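You operate a simulated robot arm through the tools that you are given. There is no shell and no other tool. Be economical: measure what you need, move in short steps, check, and stop when the job is done.

The job below is to be done with a simulated robot arm. You get a single attempt, and the scene is never put back.

JOB
Open the foot clamp, box the white cone, slip the beige cone on the blue post and clamp it. Where these are worked on the way, their far stop is far enough and under half their travel is too little: foot clamp.

The check looks at the end state, three seconds after you hand in, the way a careful person would. Anything else that was tipped, shoved, dropped, spilled or broken makes it a failure.

ROBOT AND FRAMES
A 6-joint arm with a two-finger parallel gripper, fixed in place. Base frame: the origin is at the foot of the arm, x ahead of it, y to its left, z up; the work surface is at about z = 90. Units: cm, degrees, N and s.
With the tool pointing down near the work surface it reaches from about 24 to 64 cm from the base axis. Its first joint turns from -66.0 to 66.0 degrees. Payload 2.7 kg.
The TCP is the grasp point between the finger pads, 2.3 cm short of the fingertips. In the tool frame z runs along the fingers and y along their closing line. The gripper opens to 9.4 cm. The fingers are 3.8 cm wide and 1 cm thick; the gripper's body (5.4 by 9.6 cm) begins 3.9 cm behind the TCP.
Orientation is told as [roll, pitch, yaw] about the base's x, y, z axes, in that order, counted from this pose: with the fingers straight down and closing along the base's y, the tool's x points along the base's -x, its y along +y and its z along -z.

CONTROLS
- The arm moves only by the tool arm_command. Its argument "deltas" is a list of rows, each an object of numbers (a shift or turn left out is 0, a gripper value left out holds the last): "x", "y", "z": the shift along the tool's x, y, z in cm; "wx", "wy", "wz": the turn, a rotation vector about the tool's x, y, z in degrees. In form: [{"x": .., "y": .., "z": .., "wx": .., "wy": .., "wz": ..}, ...]. A call has 1 to 12 rows; each row shifts and turns the commanded pose from where the row before left it, along the tool's axes as they then stand. "fingers" is the finger opening in cm, from 0 to 9.4, set as the call begins (left out, the last holds). Rows are played at 5 a second. More than 5 cm and 8.6 degrees between two rows, or a gripper value outside its range, and nothing of the call is played. Where a pose cannot be reached the arm comes as near as it can. A force on the tool above 40 N (or 10 N above the force at the start of the call, whichever is more), or a blocked arm, ends the call early, and 0.2 s more pass. The fingers move at their own pace (about 4.5 cm/s each) and stop on an object; they squeeze with about 44 N. The grip force told is the motor's: it shows also when the fingers shut on nothing. Time passes only in rows, and 0.2 s behind the last, so rows that do not move let the fingers close. The reply holds the time, the measured pose of the TCP, the force on the tool along the base axes, the opening and the grip force, in the units named above and with some noise, with the torque about the TCP (base axes, N m) and any sound that the robot's microphone picked up.
- Cameras (640 x 400 px; columns grow to the right, rows downward): "scene" is fixed at [8.68, -44.64, 142.27]; the picture's right is [0.59, -0.81, 0.00], its down [-0.36, -0.27, -0.89] and it looks along [0.72, 0.53, -0.45] (base axes); focal length 350 px, centre (320, 200). "wrist" rides on the gripper at [8.6, 1.6, -7.5] in the tool frame; the picture's right is [-0.18, 0.98, 0.00], its down [-0.58, -0.11, -0.81] and it looks along [-0.79, -0.15, 0.59] (tool axes); focal length 243 px, centre (320, 200). There is no depth. A picture from a camera that has moved, and an enlarged one, comes with that camera's place and axes in the base frame and with its lens. The place of the scene camera against the robot may be out by one fixed shift of up to 1.2 cm in any direction.
- capture(camera): a new picture of that camera. It takes no simulated time.
- close_up(camera, box): a new picture of the part [left, top, right, bottom] of that camera's present view, enlarged. It takes no simulated time.
- close_job(): hands the job in; it is judged then, once.

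Go step by step. Nothing tells you positions but the pictures and the camera data: compare them with the known pose of the tool, close in by small moves and look again before you grip or let go. The budget is 120 turns and 76 pictures, counting those below and the enlarged ones. Unless the task says otherwise, let go and move clear before handing in, and close with one line.

The tools are called after "Call:" as name(argument=value, ...) on one line, values as JSON. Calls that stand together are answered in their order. arm_command: Moves the arm, as the interface text tells. Its arguments: {"type":"object","properties":{"deltas":{"type":"array","items":{"type":"object","properties":{"x":{"type":"number"},"y":{"type":"number"},"z":{"type":"number"},"wx":{"type":"number"},"wy":{"type":"number"},"wz":{"type":"number"}}}},"fingers":{"type":"number"}},"required":["deltas"]} The other tools are called the same way: capture (camera) takes a picture; close_up (camera, box) takes an enlarged picture of a part of a camera's view; close_job () hands the job in.

At the start:

```text
time: 0.0
tool_pos: [31.79, -16.36, 127.2]
tcp_rot: [0.1, -0.2, -0.1]
force: [0.3, 0.4, 0.1]
torque: [-0.02, -0.01, -0.01]
gripper_width: 9.38
gripper_force: 0.0
```

scene: 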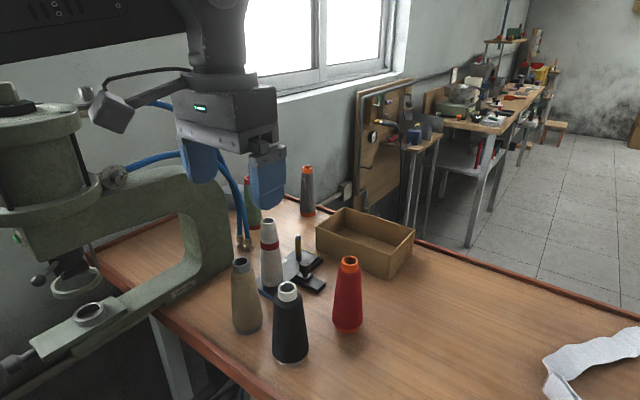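
wrist: 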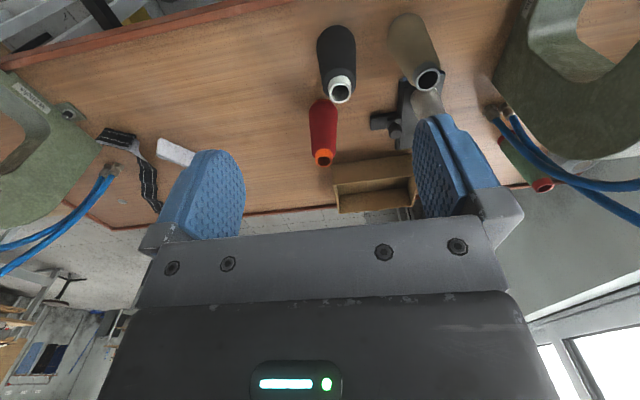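

I see cones standing round a small fixture with a post, and a cardboard box behind. I'll take enlarged pictures to find the foot clamp and the post.

Call:
close_up(camera="scene", box=[220, 200, 380, 300])

Call:
close_up(camera="scene", box=[200, 150, 440, 380])

Call:
close_up(camera="wrist", box=[300, 0, 560, 220])

```text
4.00 times, centred on (300, 250) of scene
camera zoom: at [8.68, -44.64, 142.27], right [0.59, -0.81, 0.0], down [-0.36, -0.27, -0.89], along [0.72, 0.53, -0.45], focal length 1402 px, centre (400, 0)
```

zoom: 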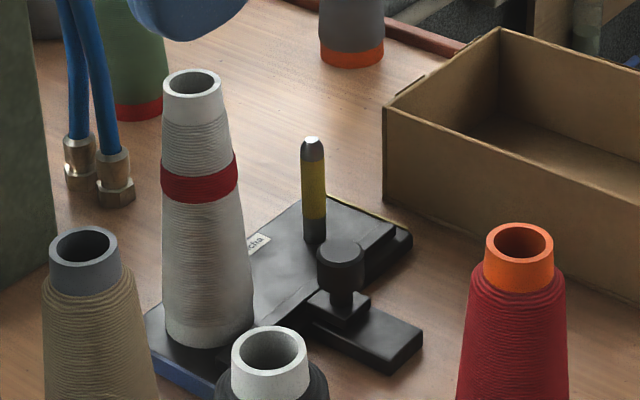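

```text
1.74 times, centred on (320, 265) of scene
camera zoom: at [8.68, -44.64, 142.27], right [0.59, -0.81, 0.0], down [-0.36, -0.27, -0.89], along [0.72, 0.53, -0.45], focal length 610 px, centre (320, 87)
```

zoom: 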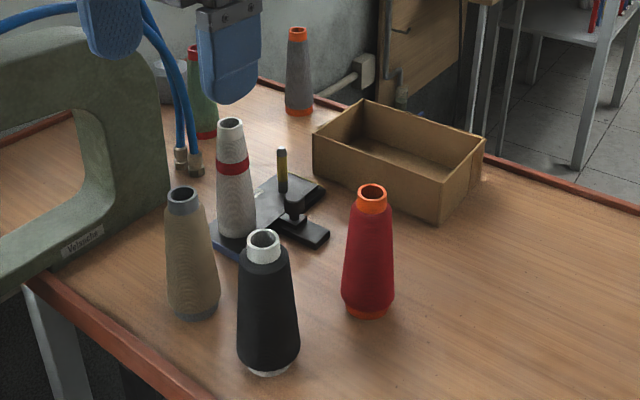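

```text
1.82 times, centred on (430, 110) of wrist
camera zoom: at [23.29, -14.71, 134.51], right [0.18, 0.98, 0.0], down [0.58, -0.11, 0.81], along [0.79, -0.15, -0.59], focal length 441 px, centre (120, 364)
```

zoom: 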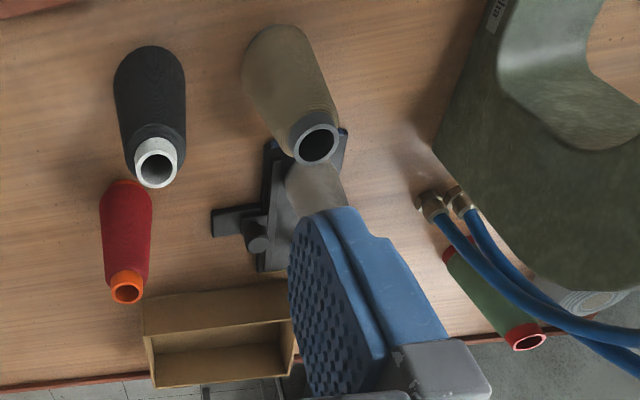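

The fixture is a plate running along x at about x 47–64, y about 0. The white cone sits at its near end, the yellow post at the far end, and a knobbed slide sticks out toward -y. I'll move higher and more central to look down on it.

Call:
arm_command(deltas=[{"x": -3, "y": 3.5}, {"x": -3, "y": 4, "z": -1}, {"x": -2, "y": 3.5, "z": -1}, {}])

Call:
capture(camera="wrist")

Call:
close_up(camera="wrist", box=[270, 20, 430, 140])

```text
refused: row 2 steps farther than a row can; nothing moved
```

```text
70 pictures are left
camera wrist: at [23.29, -14.71, 134.51], right [0.18, 0.98, 0.0], down [0.58, -0.11, 0.81], along [0.79, -0.15, -0.59], focal length 243 px, centre (320, 200)
```

wrist: 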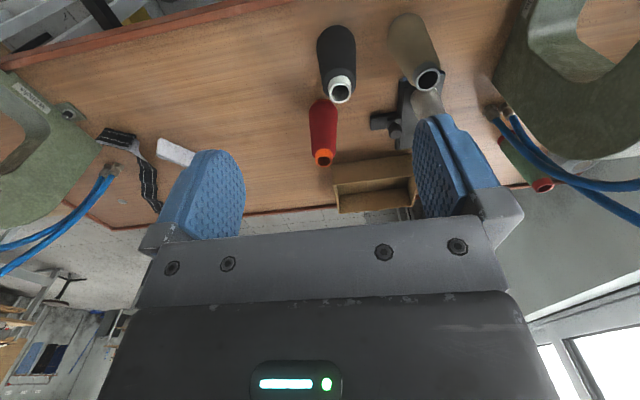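

```text
3.33 times, centred on (350, 80) of wrist
camera zoom: at [23.29, -14.71, 134.51], right [0.18, 0.98, 0.0], down [0.58, -0.11, 0.81], along [0.79, -0.15, -0.59], focal length 809 px, centre (220, 600)
```

zoom: 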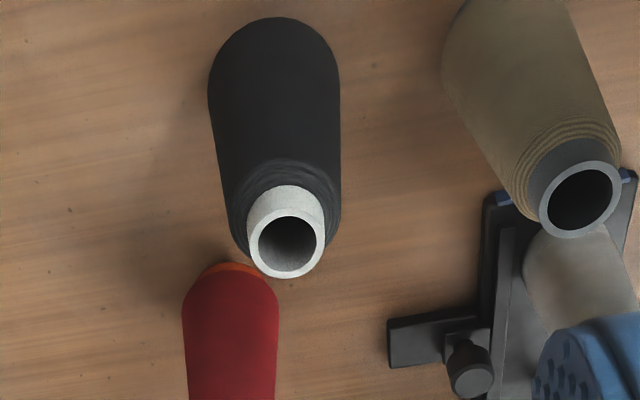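

One row was too long, so nothing moved. I'll use smaller rows.

Call:
arm_command(deltas=[{"x": -2.5, "y": 3.5}, {"x": -2.5, "y": 3.5, "z": -1}, {"x": -2.5, "y": 3.5, "z": -1}, {"x": -2, "y": 1}, {}])

Call:
capture(camera="wrist")

Call:
close_up(camera="wrist", box=[270, 20, 430, 140])

```text
time: 1.2
tool_pos: [41.49, -4.78, 129.13]
tcp_rot: [0.0, 0.0, 0.0]
force: [-0.1, -0.8, -1.3]
torque: [0.05, 0.02, 0.01]
gripper_width: 9.4
gripper_force: 0.1
```

```text
68 pictures are left
camera wrist: at [32.88, -3.19, 136.51], right [0.19, 0.98, 0.0], down [0.58, -0.11, 0.81], along [0.79, -0.15, -0.59], focal length 243 px, centre (320, 200)
```

wrist: 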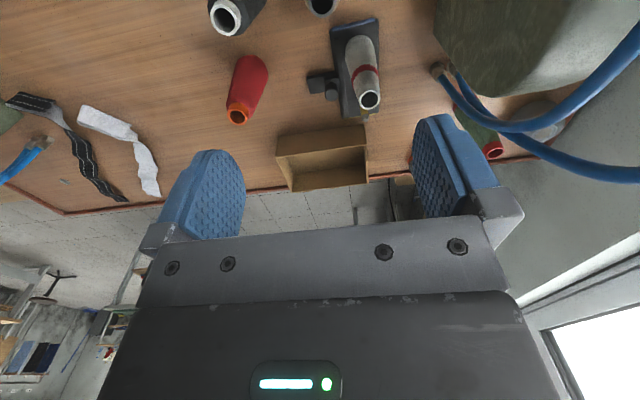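

```text
3.33 times, centred on (350, 80) of wrist
camera zoom: at [32.88, -3.19, 136.51], right [0.19, 0.98, 0.0], down [0.58, -0.11, 0.81], along [0.79, -0.15, -0.59], focal length 809 px, centre (220, 600)
```

zoom: 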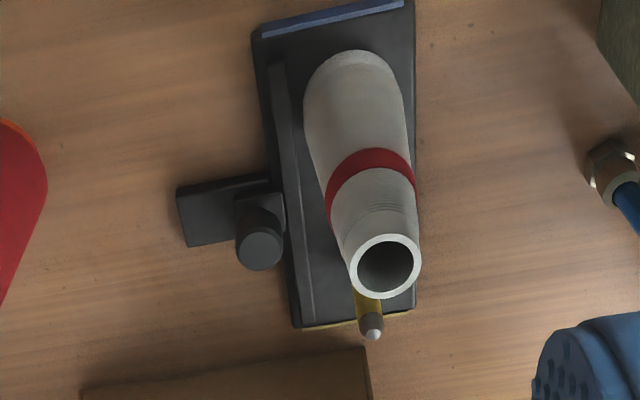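

The two views agree. The knob top is at about (56.4, -5.5, 96.1), the white cone axis at (51.7, 0) with its top at 107, and the rail runs to y about -10, so pulling the knob toward -y opens the clamp. I'll move above the knob, narrow the fingers and lean away from the cone.

Call:
arm_command(deltas=[{"x": -4, "z": 1}, {"x": -4, "z": 2}, {"x": -4, "y": -0.4, "z": 2}, {"x": -3.7, "y": -0.3, "z": 3}, {"z": 4, "wx": -5}, {"wx": -5}, {"wx": -5}, {}, {}], fingers=4.4)

Call:
capture(camera="scene")

Call:
capture(camera="wrist")

```text
time: 3.2
tool_pos: [55.32, -5.56, 116.22]
tcp_rot: [15.0, -0.1, 0.0]
force: [0.4, -0.7, 0.2]
torque: [0.02, 0.01, -0.02]
gripper_width: 4.39
gripper_force: 0.0
out of reach, approached as far as the arm can: row 3, 4
```

```text
66 pictures are left
```

scene: 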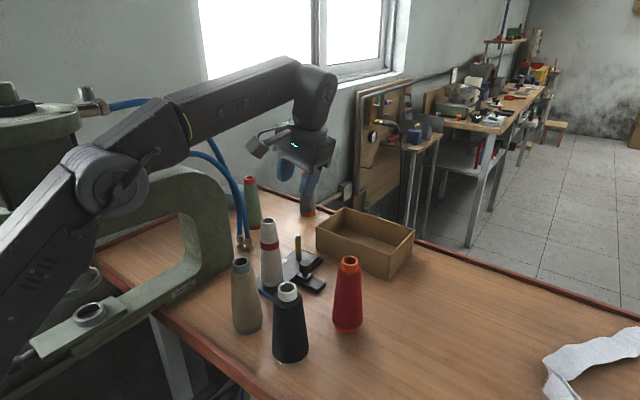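

```text
65 pictures are left
camera wrist: at [46.71, -5.9, 123.67], right [0.18, 0.95, 0.26], down [0.58, -0.32, 0.75], along [0.79, 0.01, -0.61], focal length 243 px, centre (320, 200)
```

wrist: 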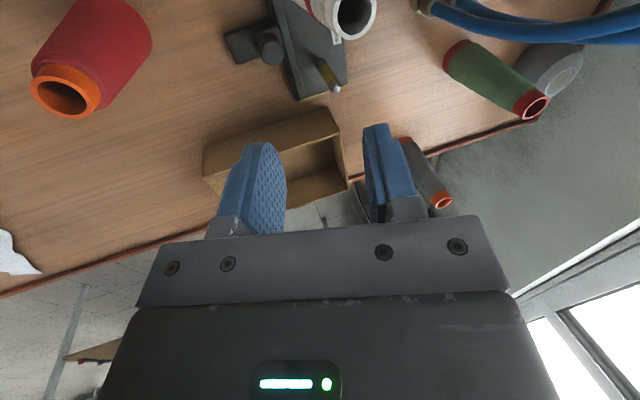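

The arm hit its reach limit up high, which should ease lower down. I'll come straight down in base terms to just above the knob.

Call:
arm_command(deltas=[{"y": -1.08, "z": 4.1}, {"x": -0.6, "y": -1.08, "z": 4.1}, {"x": -0.6, "y": -1.08, "z": 4.1}, {"x": -0.7, "y": -0.8, "z": 3.2}, {}])

Call:
close_up(camera="scene", box=[220, 180, 380, 300])

Call:
capture(camera="wrist")

```text
time: 4.4
tool_pos: [57.29, -5.37, 99.8]
tcp_rot: [15.0, -0.2, 0.1]
force: [-0.2, -0.7, -0.1]
torque: [0.03, 0.0, -0.04]
gripper_width: 4.38
gripper_force: 0.1
```

```text
3.33 times, centred on (300, 240) of scene
camera zoom: at [8.68, -44.64, 142.27], right [0.59, -0.81, 0.0], down [-0.36, -0.27, -0.89], along [0.72, 0.53, -0.45], focal length 1168 px, centre (387, 67)
```

zoom: 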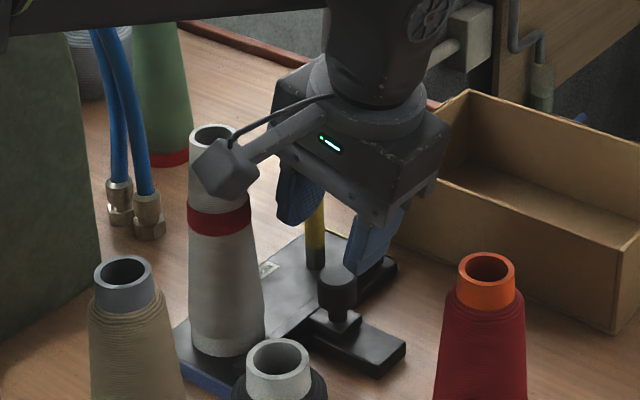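

```text
63 pictures are left
camera wrist: at [48.6, -5.81, 107.52], right [0.18, 0.95, 0.26], down [0.58, -0.31, 0.75], along [0.79, 0.01, -0.61], focal length 243 px, centre (320, 200)
```

wrist: 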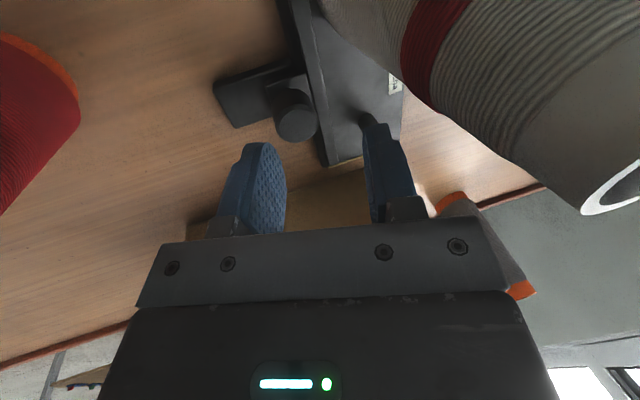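

The fingers are aligned over the knob and the camera is clear of the cone. I'll lower them to straddle the knob.

Call:
arm_command(deltas=[{"x": 0.2, "y": -0.43, "z": 1.6}, {"x": 0.2, "y": -0.45, "z": 1.6}, {}])

Call:
close_up(camera="scene", box=[220, 180, 380, 300])

Call:
capture(camera="wrist")

```text
time: 5.2
tool_pos: [56.8, -5.46, 96.73]
tcp_rot: [15.0, -0.2, -0.1]
force: [-0.1, -0.2, -0.2]
torque: [0.02, 0.0, 0.0]
gripper_width: 4.41
gripper_force: 0.0
```

```text
3.33 times, centred on (300, 240) of scene
camera zoom: at [8.68, -44.64, 142.27], right [0.59, -0.81, 0.0], down [-0.36, -0.27, -0.89], along [0.72, 0.53, -0.45], focal length 1168 px, centre (387, 67)
```

zoom: 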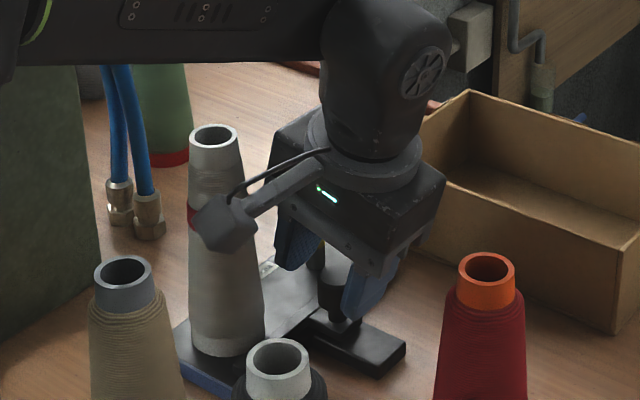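

```text
61 pictures are left
camera wrist: at [48.22, -5.8, 104.21], right [0.18, 0.95, 0.26], down [0.58, -0.32, 0.75], along [0.79, 0.01, -0.61], focal length 243 px, centre (320, 200)
```

wrist: 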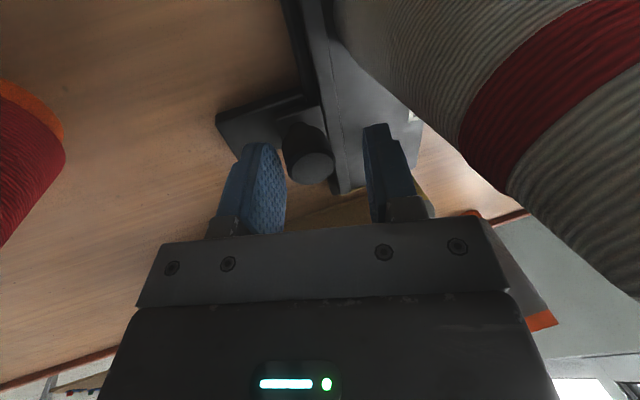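

The knob sits between the fingers. I'll slide toward -y so the inner finger pulls it out, stopping on force.

Call:
arm_command(deltas=[{"x": 0.3, "y": -0.1, "z": 0.3}, {"y": -0.483, "z": -0.13}, {"y": -0.483, "z": -0.13}, {"y": -0.483, "z": -0.13}, {"y": -0.483, "z": -0.13}, {"y": -0.483, "z": -0.13}, {}])

Call:
close_up(camera="scene", box=[220, 180, 380, 300])

```text
time: 6.8
tool_pos: [56.61, -7.79, 96.49]
tcp_rot: [15.1, -0.1, 0.0]
force: [0.3, 0.8, 0.2]
torque: [0.03, 0.01, -0.02]
gripper_width: 4.45
gripper_force: 0.4
```

```text
3.33 times, centred on (300, 240) of scene
camera zoom: at [8.68, -44.64, 142.27], right [0.59, -0.81, 0.0], down [-0.36, -0.27, -0.89], along [0.72, 0.53, -0.45], focal length 1168 px, centre (387, 67)
```

zoom: 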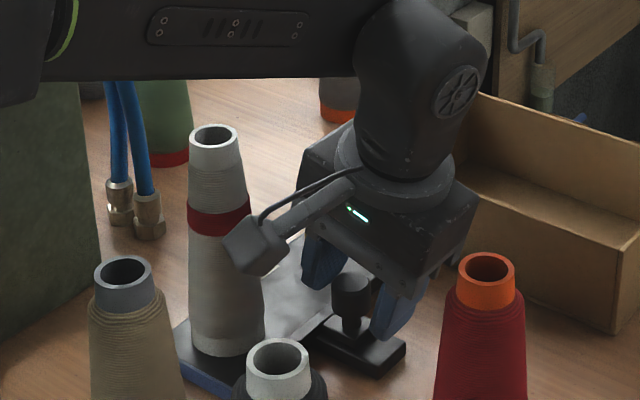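

The knob is moving with almost no resistance. I'll continue to the far stop.

Call:
arm_command(deltas=[{"y": -0.483, "z": -0.13}, {"y": -0.483, "z": -0.13}, {"y": -0.483, "z": -0.13}, {"y": -0.483, "z": -0.13}, {"y": -0.483, "z": -0.13}, {"y": -0.483, "z": -0.13}, {}])

Call:
close_up(camera="scene", box=[220, 180, 380, 300])

Call:
capture(camera="wrist")

```text
time: 8.4
tool_pos: [56.64, -10.71, 96.45]
tcp_rot: [15.0, -0.1, 0.0]
force: [-0.3, 14.0, 5.7]
torque: [0.3, 0.03, 0.11]
gripper_width: 5.08
gripper_force: 7.2
```

```text
3.33 times, centred on (300, 240) of scene
camera zoom: at [8.67, -44.61, 142.28], right [0.59, -0.81, 0.0], down [-0.36, -0.27, -0.89], along [0.72, 0.53, -0.45], focal length 1168 px, centre (387, 67)
```

zoom: 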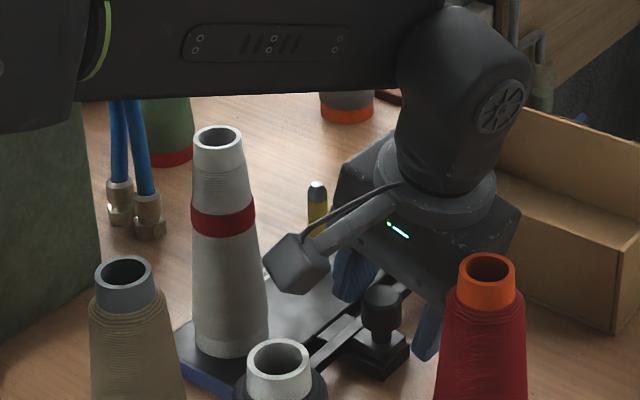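

```text
58 pictures are left
camera wrist: at [47.98, -11.09, 104.01], right [0.18, 0.95, 0.26], down [0.58, -0.32, 0.75], along [0.8, 0.01, -0.61], focal length 243 px, centre (320, 200)
```

wrist: 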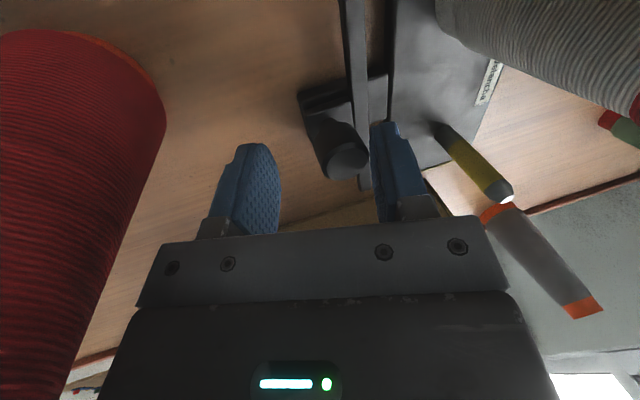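

The slide has reached its far stop and the force rose to 14 N. I'll back off a little, then check whether the fixture moved.

Call:
arm_command(deltas=[{"y": 0.483, "z": 0.13}, {"y": 0.483, "z": 0.13}, {"y": 0.29, "z": -1}, {"y": 1.0, "z": -3.8}, {"y": 0.8, "z": -3}, {}])

Call:
close_up(camera="scene", box=[220, 200, 380, 300])

```text
time: 9.8
tool_pos: [56.54, -9.85, 104.57]
tcp_rot: [15.0, -0.2, -0.1]
force: [-0.1, -0.8, -0.2]
torque: [0.0, -0.02, -0.03]
gripper_width: 4.4
gripper_force: 0.2
```

```text
4.00 times, centred on (300, 250) of scene
camera zoom: at [8.68, -44.64, 142.27], right [0.59, -0.81, 0.0], down [-0.36, -0.27, -0.89], along [0.72, 0.53, -0.45], focal length 1402 px, centre (400, 0)
```

zoom: 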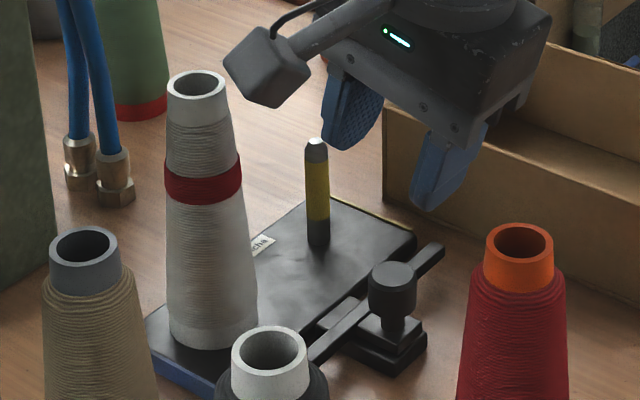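

The clamp is open and its bar has moved fully out; the fixture shifted only about 2 mm. The white cone now needs a forward-tilted grip so it can stay upright all the way to the box, which is beyond straight-down reach. I'll lift, level the tool and move back.

Call:
arm_command(deltas=[{"x": 1, "y": 1.0, "z": -3.8}, {"x": 1, "y": 1.0, "z": -3.8}, {"x": 3.5, "z": -2, "wx": 5}, {"x": 3.5, "wx": 5}, {"x": 3.5, "wx": 5}, {"x": 2, "y": 4}, {"y": 4.5}, {}], fingers=7.5)

```text
time: 11.6
tool_pos: [41.98, -1.78, 114.16]
tcp_rot: [0.0, -0.2, -0.2]
force: [-1.2, 0.1, 0.0]
torque: [0.03, 0.03, -0.01]
gripper_width: 7.5
gripper_force: 0.1
```

The tool is level. Next I'll pitch it 45° forward.

Call:
arm_command(deltas=[{"wy": -7.5, "y": 0.5}, {"wy": -7.5, "y": 0.5}, {"wy": -7.5, "y": 0.5}, {"wy": -7.5}, {"wy": -7.5}, {"wy": -7.5}, {}])

Call:
capture(camera="wrist")

Call:
capture(camera="scene")

```text
time: 13.2
tool_pos: [42.06, -0.44, 114.24]
tcp_rot: [0.1, -45.2, -0.1]
force: [-0.5, -0.7, 0.2]
torque: [-0.01, 0.04, 0.02]
gripper_width: 7.47
gripper_force: 0.0
```

```text
56 pictures are left
camera wrist: at [30.7, 1.24, 113.31], right [0.13, 0.98, 0.13], down [-0.16, -0.11, 0.98], along [0.98, -0.15, 0.15], focal length 243 px, centre (320, 200)
```

wrist: 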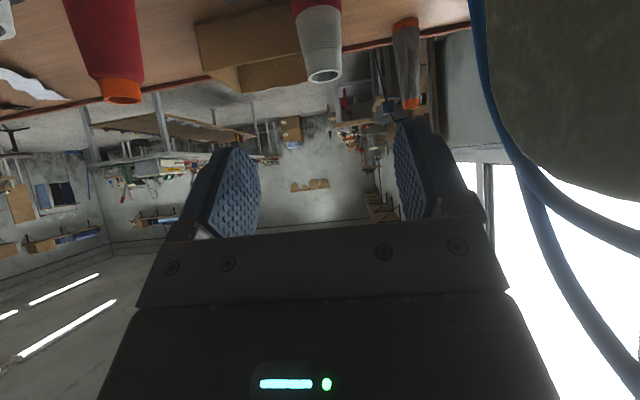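

```text
55 pictures are left
```

scene: 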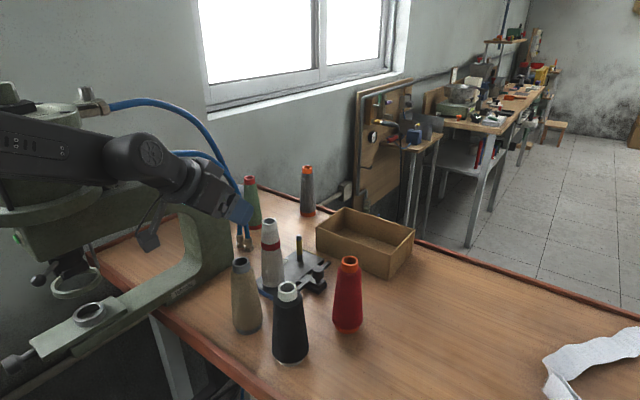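

The forward-tilted view has the cone centred between the fingers. I'll approach along the tool axis and stop short to check clearance from the beige cone.

Call:
arm_command(deltas=[{"x": 1.34, "y": 0.2}, {"z": 4}, {"z": 4}, {"z": 3.5}, {}])

Call:
close_up(camera="scene", box=[180, 170, 340, 290])

Call:
capture(camera="wrist")

```text
time: 14.4
tool_pos: [47.36, -0.3, 107.49]
tcp_rot: [-0.2, -45.4, -0.1]
force: [0.2, 0.0, 0.1]
torque: [0.03, 0.01, 0.0]
gripper_width: 7.49
gripper_force: 0.1
out of reach, approached as far as the arm can: row 4
```

```text
3.33 times, centred on (260, 230) of scene
camera zoom: at [8.68, -44.64, 142.27], right [0.59, -0.81, 0.0], down [-0.36, -0.27, -0.89], along [0.72, 0.53, -0.45], focal length 1168 px, centre (520, 100)
```

zoom: 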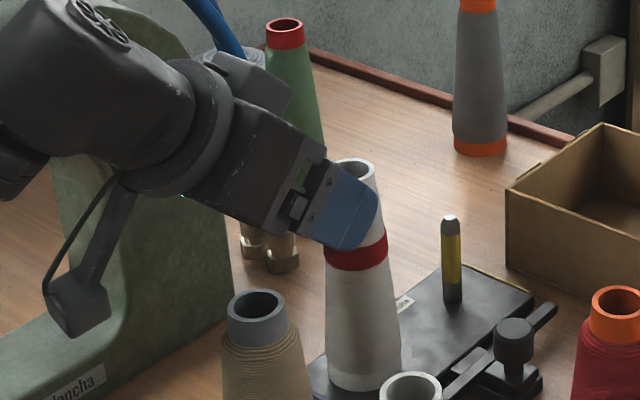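

```text
53 pictures are left
camera wrist: at [36.02, 1.34, 106.44], right [0.13, 0.98, 0.13], down [-0.17, -0.11, 0.98], along [0.98, -0.15, 0.15], focal length 243 px, centre (320, 200)
```

wrist: 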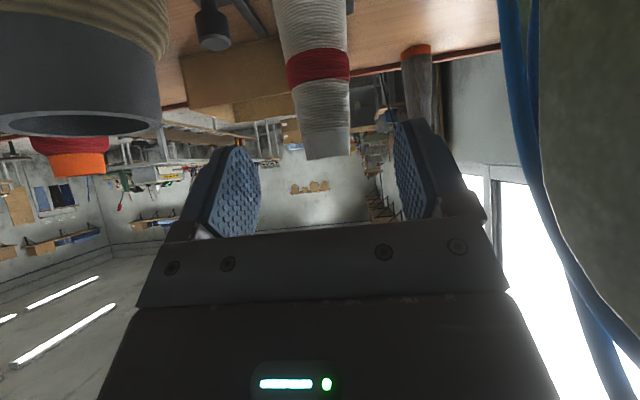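

Something limited the arm at 45° this close in, probably a wrist limit. I'll ease the pitch to about 32° and see whether it moves on.

Call:
arm_command(deltas=[{"wy": 6.5}, {"wy": 6.5}, {"x": -0.6, "z": 1.5}, {"z": 2}, {}])

Call:
close_up(camera="scene", box=[180, 170, 340, 290])

```text
time: 15.6
tool_pos: [49.73, -0.37, 104.8]
tcp_rot: [0.1, -32.2, 0.0]
force: [0.4, 0.4, 0.4]
torque: [-0.01, -0.01, -0.01]
gripper_width: 7.48
gripper_force: 0.1
out of reach, approached as far as the arm can: row 1
```

```text
3.33 times, centred on (260, 230) of scene
camera zoom: at [8.68, -44.64, 142.27], right [0.59, -0.81, 0.0], down [-0.36, -0.27, -0.89], along [0.72, 0.53, -0.45], focal length 1168 px, centre (520, 100)
```

zoom: 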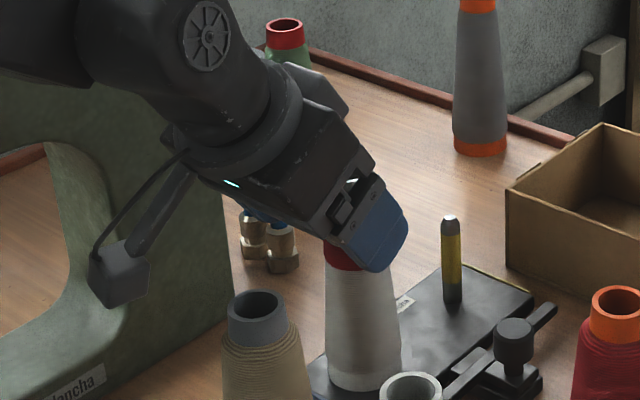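

The arm reaches at 32°. I'll finish the approach, check, then grip.

Call:
arm_command(deltas=[{"x": -0.6, "y": 0.1, "z": 1.5}, {"z": 1.6}, {}])

Call:
capture(camera="wrist")

Call:
close_up(camera="scene", box=[180, 170, 340, 290])

```text
time: 16.4
tool_pos: [51.98, -0.38, 102.49]
tcp_rot: [0.0, -32.1, -0.1]
force: [-0.3, -0.4, 0.1]
torque: [0.01, 0.01, -0.02]
gripper_width: 7.51
gripper_force: 0.1
```

```text
51 pictures are left
camera wrist: at [40.66, 1.35, 104.16], right [0.16, 0.98, 0.1], down [0.06, -0.11, 0.99], along [0.99, -0.15, -0.08], focal length 243 px, centre (320, 200)
```

wrist: 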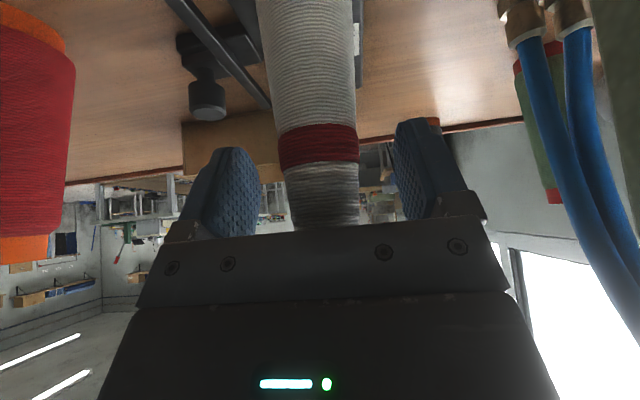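

```text
3.33 times, centred on (260, 230) of scene
camera zoom: at [8.68, -44.64, 142.27], right [0.59, -0.81, 0.0], down [-0.36, -0.27, -0.89], along [0.72, 0.53, -0.45], focal length 1168 px, centre (520, 100)
```

zoom: 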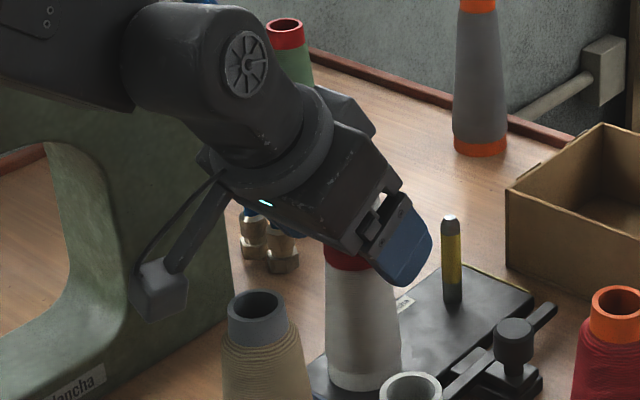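

The cone is centred between the pads. Closing the fingers.

Call:
arm_command(deltas=[{}, {}, {}, {}, {}], fingers=0)

```text
time: 17.6
tool_pos: [51.98, -0.25, 102.45]
tcp_rot: [0.0, -32.1, -0.2]
force: [0.4, -1.0, 1.0]
torque: [-0.03, 0.02, 0.0]
gripper_width: 3.7
gripper_force: 44.4
```

The grip holds at 3.7 cm. I'll lift straight up gently.

Call:
arm_command(deltas=[{"x": -0.53, "z": -0.85}, {"x": -0.53, "z": -0.85}, {"x": -1.06, "z": -1.7}, {"x": -1.06, "z": -1.7}, {"x": -1.06, "z": -1.7}, {}])

Call:
capture(camera="scene")

```text
time: 19.0
tool_pos: [51.88, -0.19, 110.56]
tcp_rot: [0.0, -32.2, -0.2]
force: [-0.7, -1.5, 0.3]
torque: [0.01, -0.04, 0.01]
gripper_width: 3.7
gripper_force: 43.8
```

```text
49 pictures are left
```

scene: 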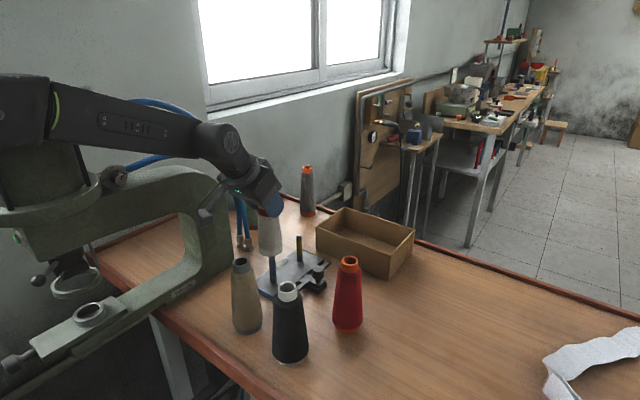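

Call:
close_up(camera="scene", box=[220, 190, 340, 310])

Call:
close_up(camera="scene", box=[290, 190, 430, 300])

```text
3.33 times, centred on (280, 250) of scene
camera zoom: at [8.68, -44.64, 142.27], right [0.59, -0.81, 0.0], down [-0.36, -0.27, -0.89], along [0.72, 0.53, -0.45], focal length 1168 px, centre (453, 33)
```

zoom: 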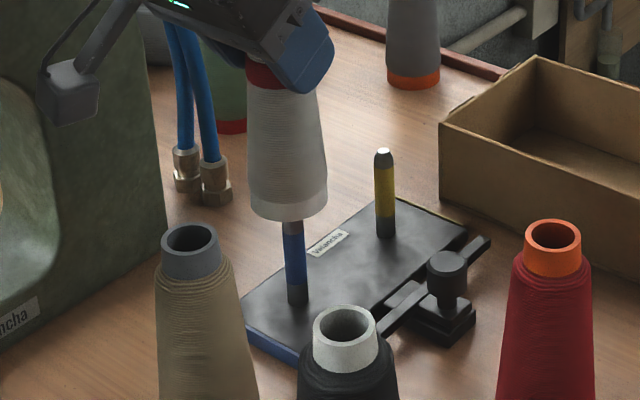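

```text
3.64 times, centred on (360, 245) of scene
camera zoom: at [8.68, -44.64, 142.27], right [0.59, -0.81, 0.0], down [-0.36, -0.27, -0.89], along [0.72, 0.53, -0.45], focal length 1275 px, centre (174, 36)
```

zoom: 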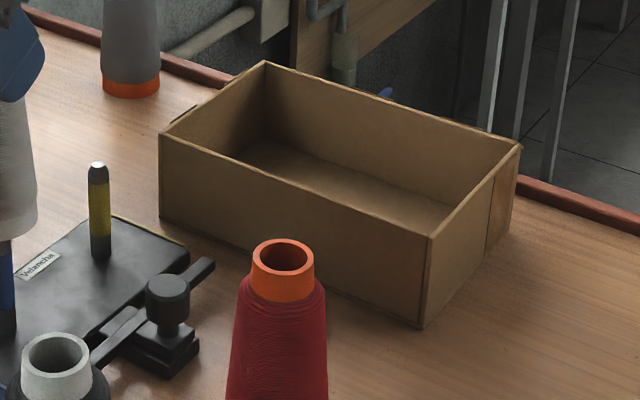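

The cone is free and the blue post stands bare at about (51.8, -0.3). The box spans x 68.8–81.3, y -20–0.7, with its rim at about 97. I'll lift a bit more and carry the cone toward the box.

Call:
arm_command(deltas=[{"x": -1.07, "z": -1.69}, {"x": -3.38, "y": -1.27, "z": 2.13}, {"x": -3.38, "y": -1.27, "z": 2.13}, {"x": -3.38, "y": -1.27, "z": 2.13}, {}])

```text
time: 20.2
tool_pos: [63.84, -4.04, 112.53]
tcp_rot: [0.0, -32.1, -0.1]
force: [-0.6, -0.1, -0.4]
torque: [0.03, 0.02, 0.0]
gripper_width: 3.7
gripper_force: 43.8
```

Reach is fine so far. Continuing over the box, lowering slightly.

Call:
arm_command(deltas=[{"x": -2.06, "y": -0.4, "z": 2.48}, {"x": -2.06, "y": -0.4, "z": 2.48}, {"x": -2.06, "y": -0.4, "z": 2.48}, {}])

Call:
close_up(camera="scene", box=[270, 160, 430, 290])

```text
time: 21.2
tool_pos: [70.42, -5.14, 109.32]
tcp_rot: [0.0, -32.1, -0.1]
force: [0.7, 0.9, -0.6]
torque: [-0.01, 0.02, -0.02]
gripper_width: 3.67
gripper_force: 44.2
out of reach, approached as far as the arm can: row 3
```

```text
3.08 times, centred on (350, 225) of scene
camera zoom: at [8.68, -44.64, 142.27], right [0.59, -0.81, 0.0], down [-0.36, -0.27, -0.89], along [0.72, 0.53, -0.45], focal length 1078 px, centre (228, 123)
```

zoom: 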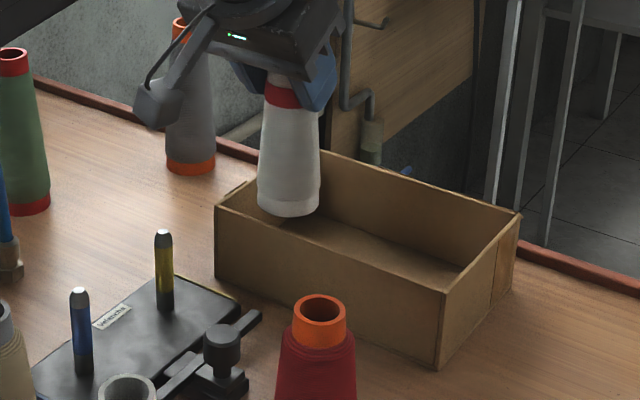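

The reach limit is at x about 70.4 with this tilt. A few more degrees of pitch gives extra reach and swings the foot further into the box.

Call:
arm_command(deltas=[{"wy": -5}, {"wy": -5}, {"x": -1.49, "z": 1.34}, {}])

Call:
close_up(camera="scene", box=[270, 160, 430, 290])

```text
time: 22.2
tool_pos: [72.44, -5.21, 109.23]
tcp_rot: [0.1, -42.2, -0.1]
force: [-0.2, -0.1, -0.1]
torque: [-0.03, -0.03, -0.03]
gripper_width: 3.71
gripper_force: 43.4
```

```text
3.08 times, centred on (350, 225) of scene
camera zoom: at [8.68, -44.64, 142.27], right [0.59, -0.81, 0.0], down [-0.36, -0.27, -0.89], along [0.72, 0.53, -0.45], focal length 1078 px, centre (228, 123)
```

zoom: 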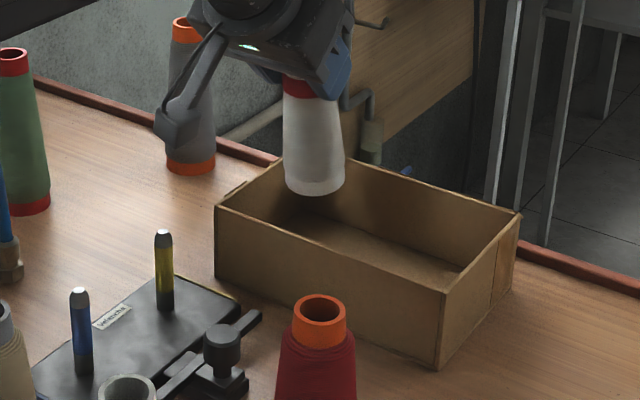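

The cone is well over the box. I'll lower it, then bring the pitch back so it stands upright.

Call:
arm_command(deltas=[{"x": 2.01, "z": 2.22}, {"x": 2.01, "z": 2.22}, {"wy": 4}, {"wy": 4}, {}])

Call:
close_up(camera="scene", box=[270, 160, 430, 290])

Call:
capture(camera="wrist")

```text
time: 23.4
tool_pos: [72.25, -5.18, 103.28]
tcp_rot: [0.1, -34.2, -0.1]
force: [-0.5, -0.3, -0.8]
torque: [-0.03, 0.02, 0.01]
gripper_width: 3.71
gripper_force: 44.3
```

```text
3.08 times, centred on (350, 225) of scene
camera zoom: at [8.68, -44.64, 142.27], right [0.59, -0.81, 0.0], down [-0.36, -0.27, -0.89], along [0.72, 0.53, -0.45], focal length 1078 px, centre (228, 123)
```

zoom: 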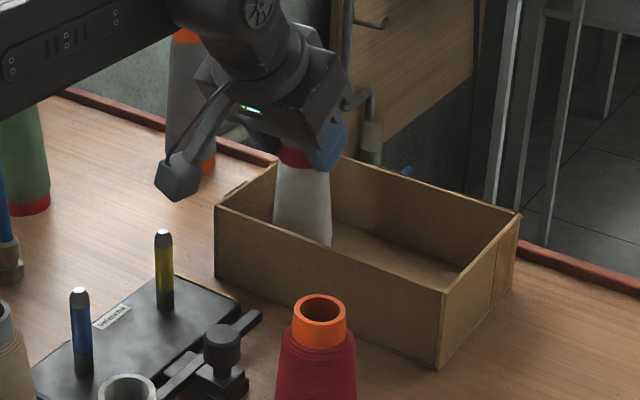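

```text
43 pictures are left
camera wrist: at [61.1, -3.49, 104.58], right [0.15, 0.98, 0.1], down [0.03, -0.11, 0.99], along [0.99, -0.15, -0.05], focal length 243 px, centre (320, 200)
```

wrist: 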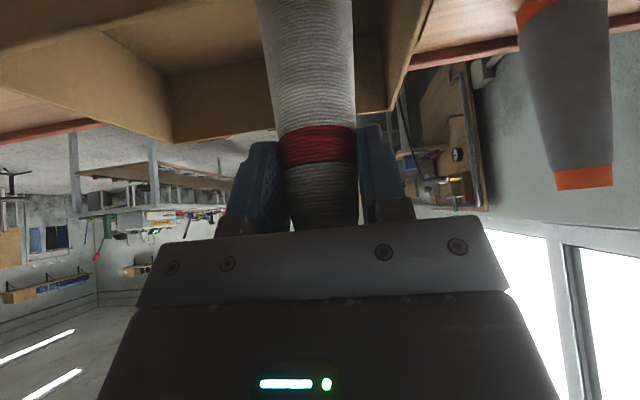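

Almost down. I'll square it up, move forward a touch and lower 2 cm.

Call:
arm_command(deltas=[{"wy": 2}, {"x": -0.42, "z": 0.27}, {"x": 0.266, "z": 0.423}, {"x": 0.266, "z": 0.423}, {"x": 0.266, "z": 0.423}, {"x": 0.266, "z": 0.423}, {}])

```text
time: 25.0
tool_pos: [72.11, -5.12, 101.65]
tcp_rot: [0.0, -32.6, -0.1]
force: [-7.3, 1.7, 19.9]
torque: [0.06, 0.84, -0.01]
gripper_width: 3.67
gripper_force: 43.6
out of reach, approached as far as the arm can: row 1, 2
```

It has touched the box floor. I'll ease up slightly to unload, then look before letting go.

Call:
arm_command(deltas=[{"x": -0.12, "z": -0.19}, {"x": -0.05, "z": -0.08}, {}])

Call:
close_up(camera="scene", box=[290, 180, 390, 270])

```text
time: 25.8
tool_pos: [72.07, -5.24, 101.62]
tcp_rot: [0.0, -32.5, -0.1]
force: [3.5, 0.5, 13.2]
torque: [-0.06, -0.8, -0.01]
gripper_width: 3.68
gripper_force: 44.2
```

```text
4.44 times, centred on (340, 225) of scene
camera zoom: at [8.66, -44.64, 142.27], right [0.59, -0.81, 0.0], down [-0.36, -0.27, -0.89], along [0.72, 0.53, -0.45], focal length 1558 px, centre (231, 89)
```

zoom: 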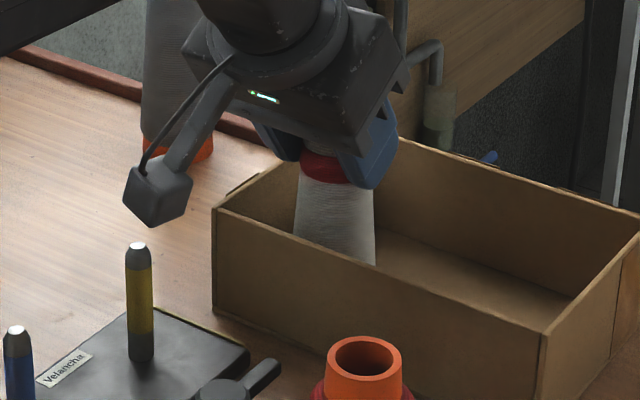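

The cone stands in the box near upright and the box hasn't moved. I'll unload a bit more and open the fingers.

Call:
arm_command(deltas=[{"x": -0.05, "z": -0.09}, {}, {}])

Call:
arm_command(deltas=[{}, {}, {}, {}], fingers=7)

Call:
close_up(camera="scene", box=[290, 180, 390, 270])

Call:
capture(camera="wrist")

```text
time: 26.6
tool_pos: [72.09, -5.2, 101.69]
tcp_rot: [0.1, -32.2, -0.1]
force: [3.8, -0.8, 11.5]
torque: [-0.04, -0.43, 0.02]
gripper_width: 3.69
gripper_force: 44.5
```

```text
time: 27.6
tool_pos: [71.96, -5.12, 101.58]
tcp_rot: [0.0, -32.1, -0.1]
force: [0.8, 0.6, -0.2]
torque: [0.01, 0.01, -0.01]
gripper_width: 6.98
gripper_force: 0.1
```

```text
4.44 times, centred on (340, 225) of scene
camera zoom: at [8.68, -44.64, 142.27], right [0.59, -0.81, 0.0], down [-0.36, -0.27, -0.89], along [0.72, 0.53, -0.45], focal length 1558 px, centre (231, 89)
```

zoom: 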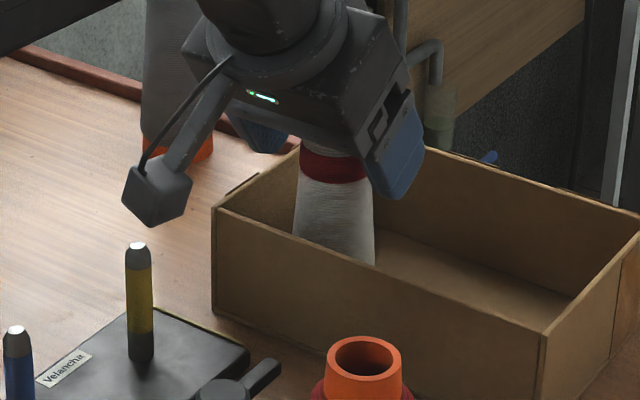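

```text
40 pictures are left
camera wrist: at [60.8, -3.51, 103.3], right [0.16, 0.98, 0.1], down [0.06, -0.11, 0.99], along [0.99, -0.15, -0.08], focal length 243 px, centre (320, 200)
```

wrist: 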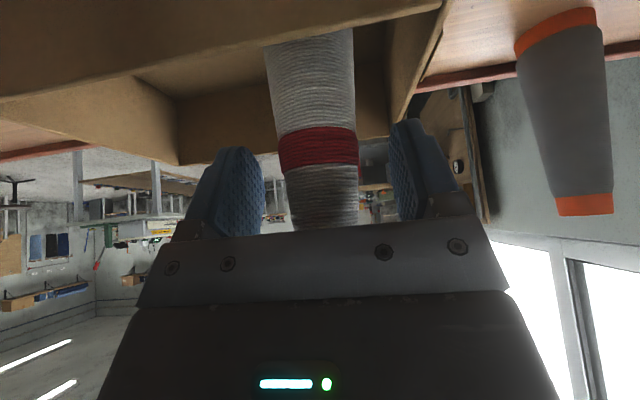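

The white cone stands freely in the box. I'll retreat back and up along the tool axis.

Call:
arm_command(deltas=[{"z": -2.5}, {"z": -4}, {"z": -4}, {"x": 4, "z": -1}, {"x": 4, "z": -1}, {}])

Call:
close_up(camera="scene", box=[290, 180, 430, 290])

```text
time: 29.0
tool_pos: [58.58, -5.26, 108.15]
tcp_rot: [0.2, -32.2, -0.1]
force: [-0.4, 0.1, 0.0]
torque: [-0.02, -0.02, 0.04]
gripper_width: 6.99
gripper_force: 0.1
```

```text
3.64 times, centred on (360, 235) of scene
camera zoom: at [8.68, -44.64, 142.27], right [0.59, -0.81, 0.0], down [-0.36, -0.27, -0.89], along [0.72, 0.53, -0.45], focal length 1275 px, centre (174, 73)
```

zoom: 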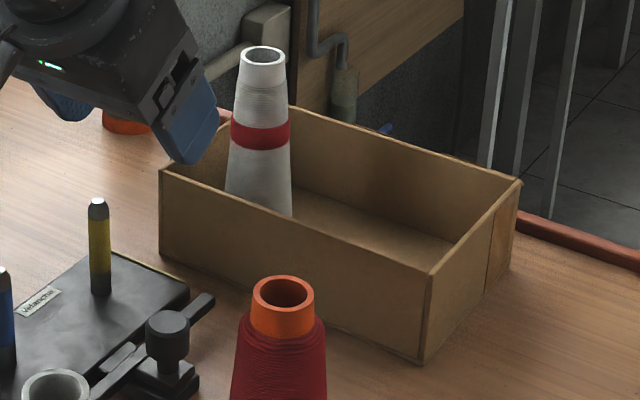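

The white cone is safely boxed. Now I'll go back above the beige cone and return the tool to vertical.

Call:
arm_command(deltas=[{"x": 2.31, "z": -3.82}, {"x": 2.31, "z": -3.82}, {"x": 2.31, "z": -3.82}, {"x": 0, "z": -2, "wy": 8}, {"wy": 8}, {"wy": 8}, {"wy": 8.2}, {"x": 4}, {}], fingers=7)

Call:
capture(camera="wrist")

Call:
close_up(camera="scene", box=[200, 230, 360, 370])

```text
time: 31.0
tool_pos: [41.56, -5.12, 115.8]
tcp_rot: [0.1, 0.1, 0.0]
force: [-0.5, -0.6, 0.3]
torque: [-0.05, 0.02, -0.03]
gripper_width: 6.99
gripper_force: 0.2
```

```text
38 pictures are left
camera wrist: at [32.93, -3.55, 123.09], right [0.18, 0.98, 0.0], down [0.58, -0.11, 0.81], along [0.79, -0.15, -0.59], focal length 243 px, centre (320, 200)
```

wrist: 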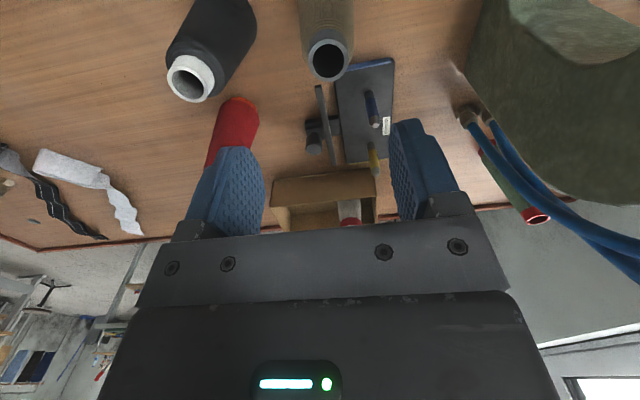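

```text
2.86 times, centred on (280, 300) of scene
camera zoom: at [8.68, -44.64, 142.27], right [0.59, -0.81, 0.0], down [-0.36, -0.27, -0.89], along [0.72, 0.53, -0.45], focal length 1002 px, centre (434, -86)
```

zoom: 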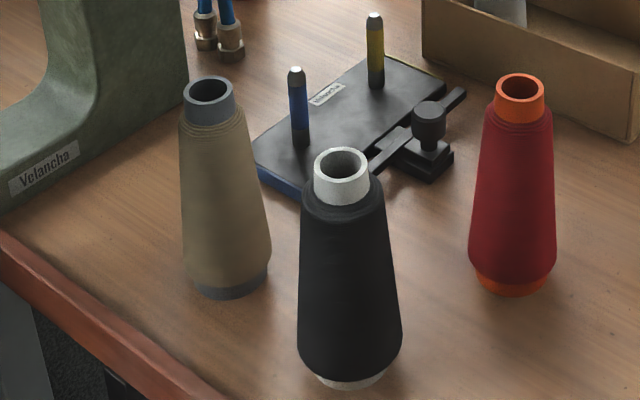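

The beige cone's top is at about (40.3, -4.4, 105.8) and the blue post tip at about (51.6, -0.4, 98.7). I'll come down around the beige cone and check before closing.

Call:
arm_command(deltas=[{"x": 1.26, "y": 0.72}, {"z": 4}, {"z": 3}, {"z": 1.5}, {}])

Call:
close_up(camera="scene", box=[180, 210, 340, 340])

Call:
capture(camera="wrist")

```text
time: 32.2
tool_pos: [40.26, -4.45, 107.29]
tcp_rot: [0.0, 0.0, 0.0]
force: [0.6, -0.2, 0.5]
torque: [0.02, 0.01, 0.02]
gripper_width: 7.01
gripper_force: 0.0
```

```text
3.08 times, centred on (260, 275) of scene
camera zoom: at [8.68, -44.64, 142.27], right [0.59, -0.81, 0.0], down [-0.36, -0.27, -0.89], along [0.72, 0.53, -0.45], focal length 1078 px, centre (505, -31)
```

zoom: 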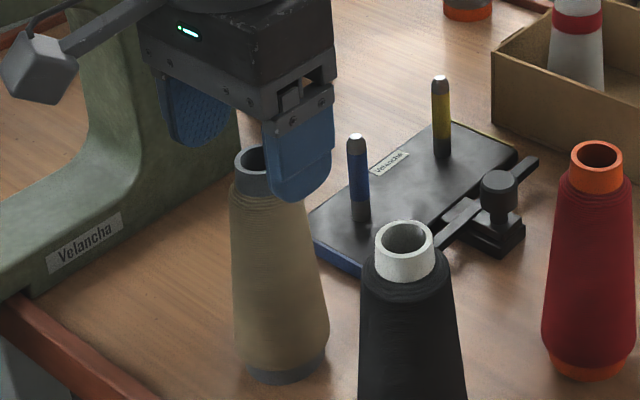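

```text
35 pictures are left
camera wrist: at [31.66, -2.79, 114.63], right [0.18, 0.98, 0.0], down [0.58, -0.11, 0.81], along [0.79, -0.15, -0.59], focal length 243 px, centre (320, 200)
```

wrist: 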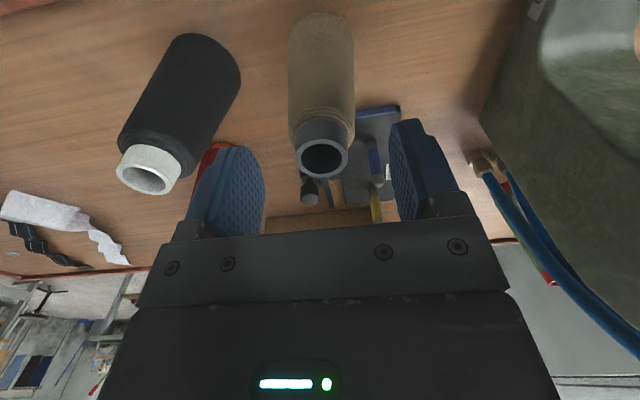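

Well centred. Lowering to grip height and closing.

Call:
arm_command(deltas=[{"z": 2.2}, {"z": 2.1}, {}])

Call:
arm_command(deltas=[{}, {}, {}, {}, {}], fingers=0)

```text
time: 33.0
tool_pos: [40.26, -4.33, 102.77]
tcp_rot: [0.1, 0.0, 0.1]
force: [-0.8, 0.0, -0.5]
torque: [0.02, -0.01, 0.02]
gripper_width: 7.0
gripper_force: 0.0
```

```text
time: 34.2
tool_pos: [40.18, -4.33, 102.93]
tcp_rot: [0.0, 0.2, 0.1]
force: [0.6, 0.5, 0.4]
torque: [0.0, 0.02, 0.0]
gripper_width: 3.99
gripper_force: 43.6
```

Gripped. Lifting straight up.

Call:
arm_command(deltas=[{"z": -1}, {"z": -3}, {"z": -4}, {"z": -3.5}, {}])

Call:
capture(camera="wrist")

Call:
close_up(camera="scene", box=[180, 180, 340, 310])

```text
time: 35.4
tool_pos: [40.22, -4.48, 114.51]
tcp_rot: [0.0, 0.0, 0.0]
force: [-0.6, 0.4, -0.9]
torque: [-0.02, 0.0, -0.03]
gripper_width: 3.99
gripper_force: 43.5
```

```text
34 pictures are left
camera wrist: at [31.67, -2.81, 121.86], right [0.18, 0.98, 0.0], down [0.58, -0.11, 0.81], along [0.79, -0.15, -0.59], focal length 243 px, centre (320, 200)
```

wrist: 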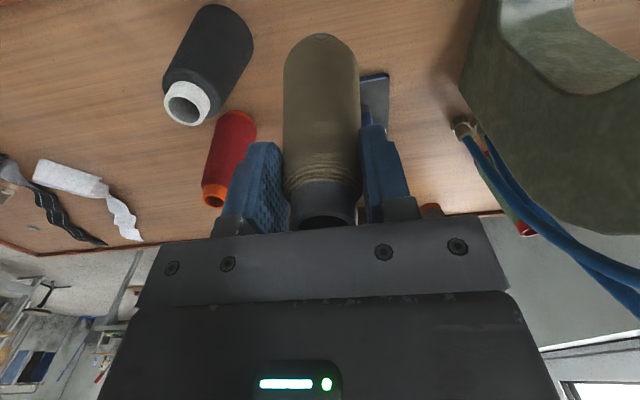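

```text
3.08 times, centred on (260, 245) of scene
camera zoom: at [8.68, -44.64, 142.27], right [0.59, -0.81, 0.0], down [-0.36, -0.27, -0.89], along [0.72, 0.53, -0.45], focal length 1078 px, centre (505, 62)
```

zoom: 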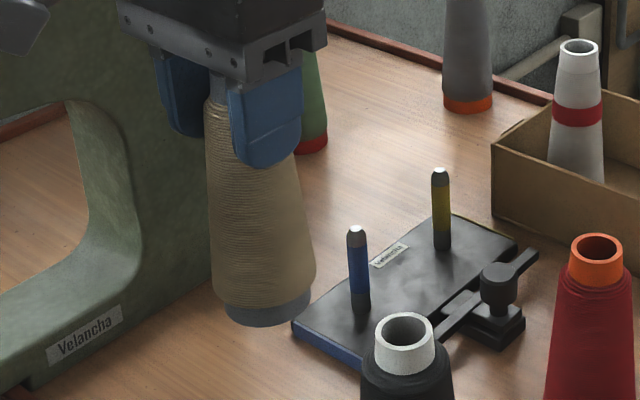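

The cone is held upright with its foot above the post height. Moving over the blue post.

Call:
arm_command(deltas=[{"x": -3.8, "y": 1.35}, {"x": -3.8, "y": 1.35}, {"x": -3.8, "y": 1.35}, {}, {}])

Call:
close_up(camera="scene", box=[220, 190, 340, 310])

Call:
capture(camera="wrist")

```text
time: 36.6
tool_pos: [51.69, -0.4, 114.45]
tcp_rot: [0.0, 0.0, 0.0]
force: [0.7, 0.2, -1.1]
torque: [-0.02, 0.02, 0.02]
gripper_width: 3.97
gripper_force: 44.3
```

```text
3.33 times, centred on (280, 250) of scene
camera zoom: at [8.69, -44.64, 142.27], right [0.59, -0.81, 0.0], down [-0.36, -0.27, -0.89], along [0.72, 0.53, -0.45], focal length 1168 px, centre (453, 33)
```

zoom: 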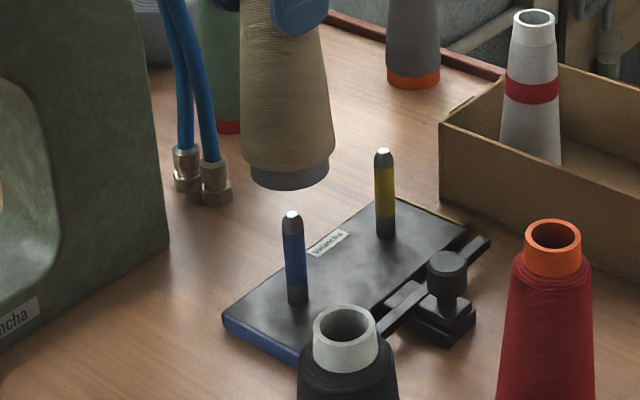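

```text
31 pictures are left
camera wrist: at [43.08, 1.24, 121.91], right [0.18, 0.98, 0.0], down [0.58, -0.11, 0.81], along [0.79, -0.15, -0.59], focal length 243 px, centre (320, 200)
```

wrist: 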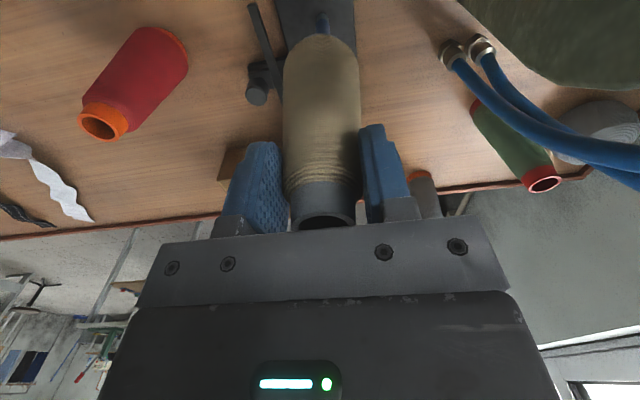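

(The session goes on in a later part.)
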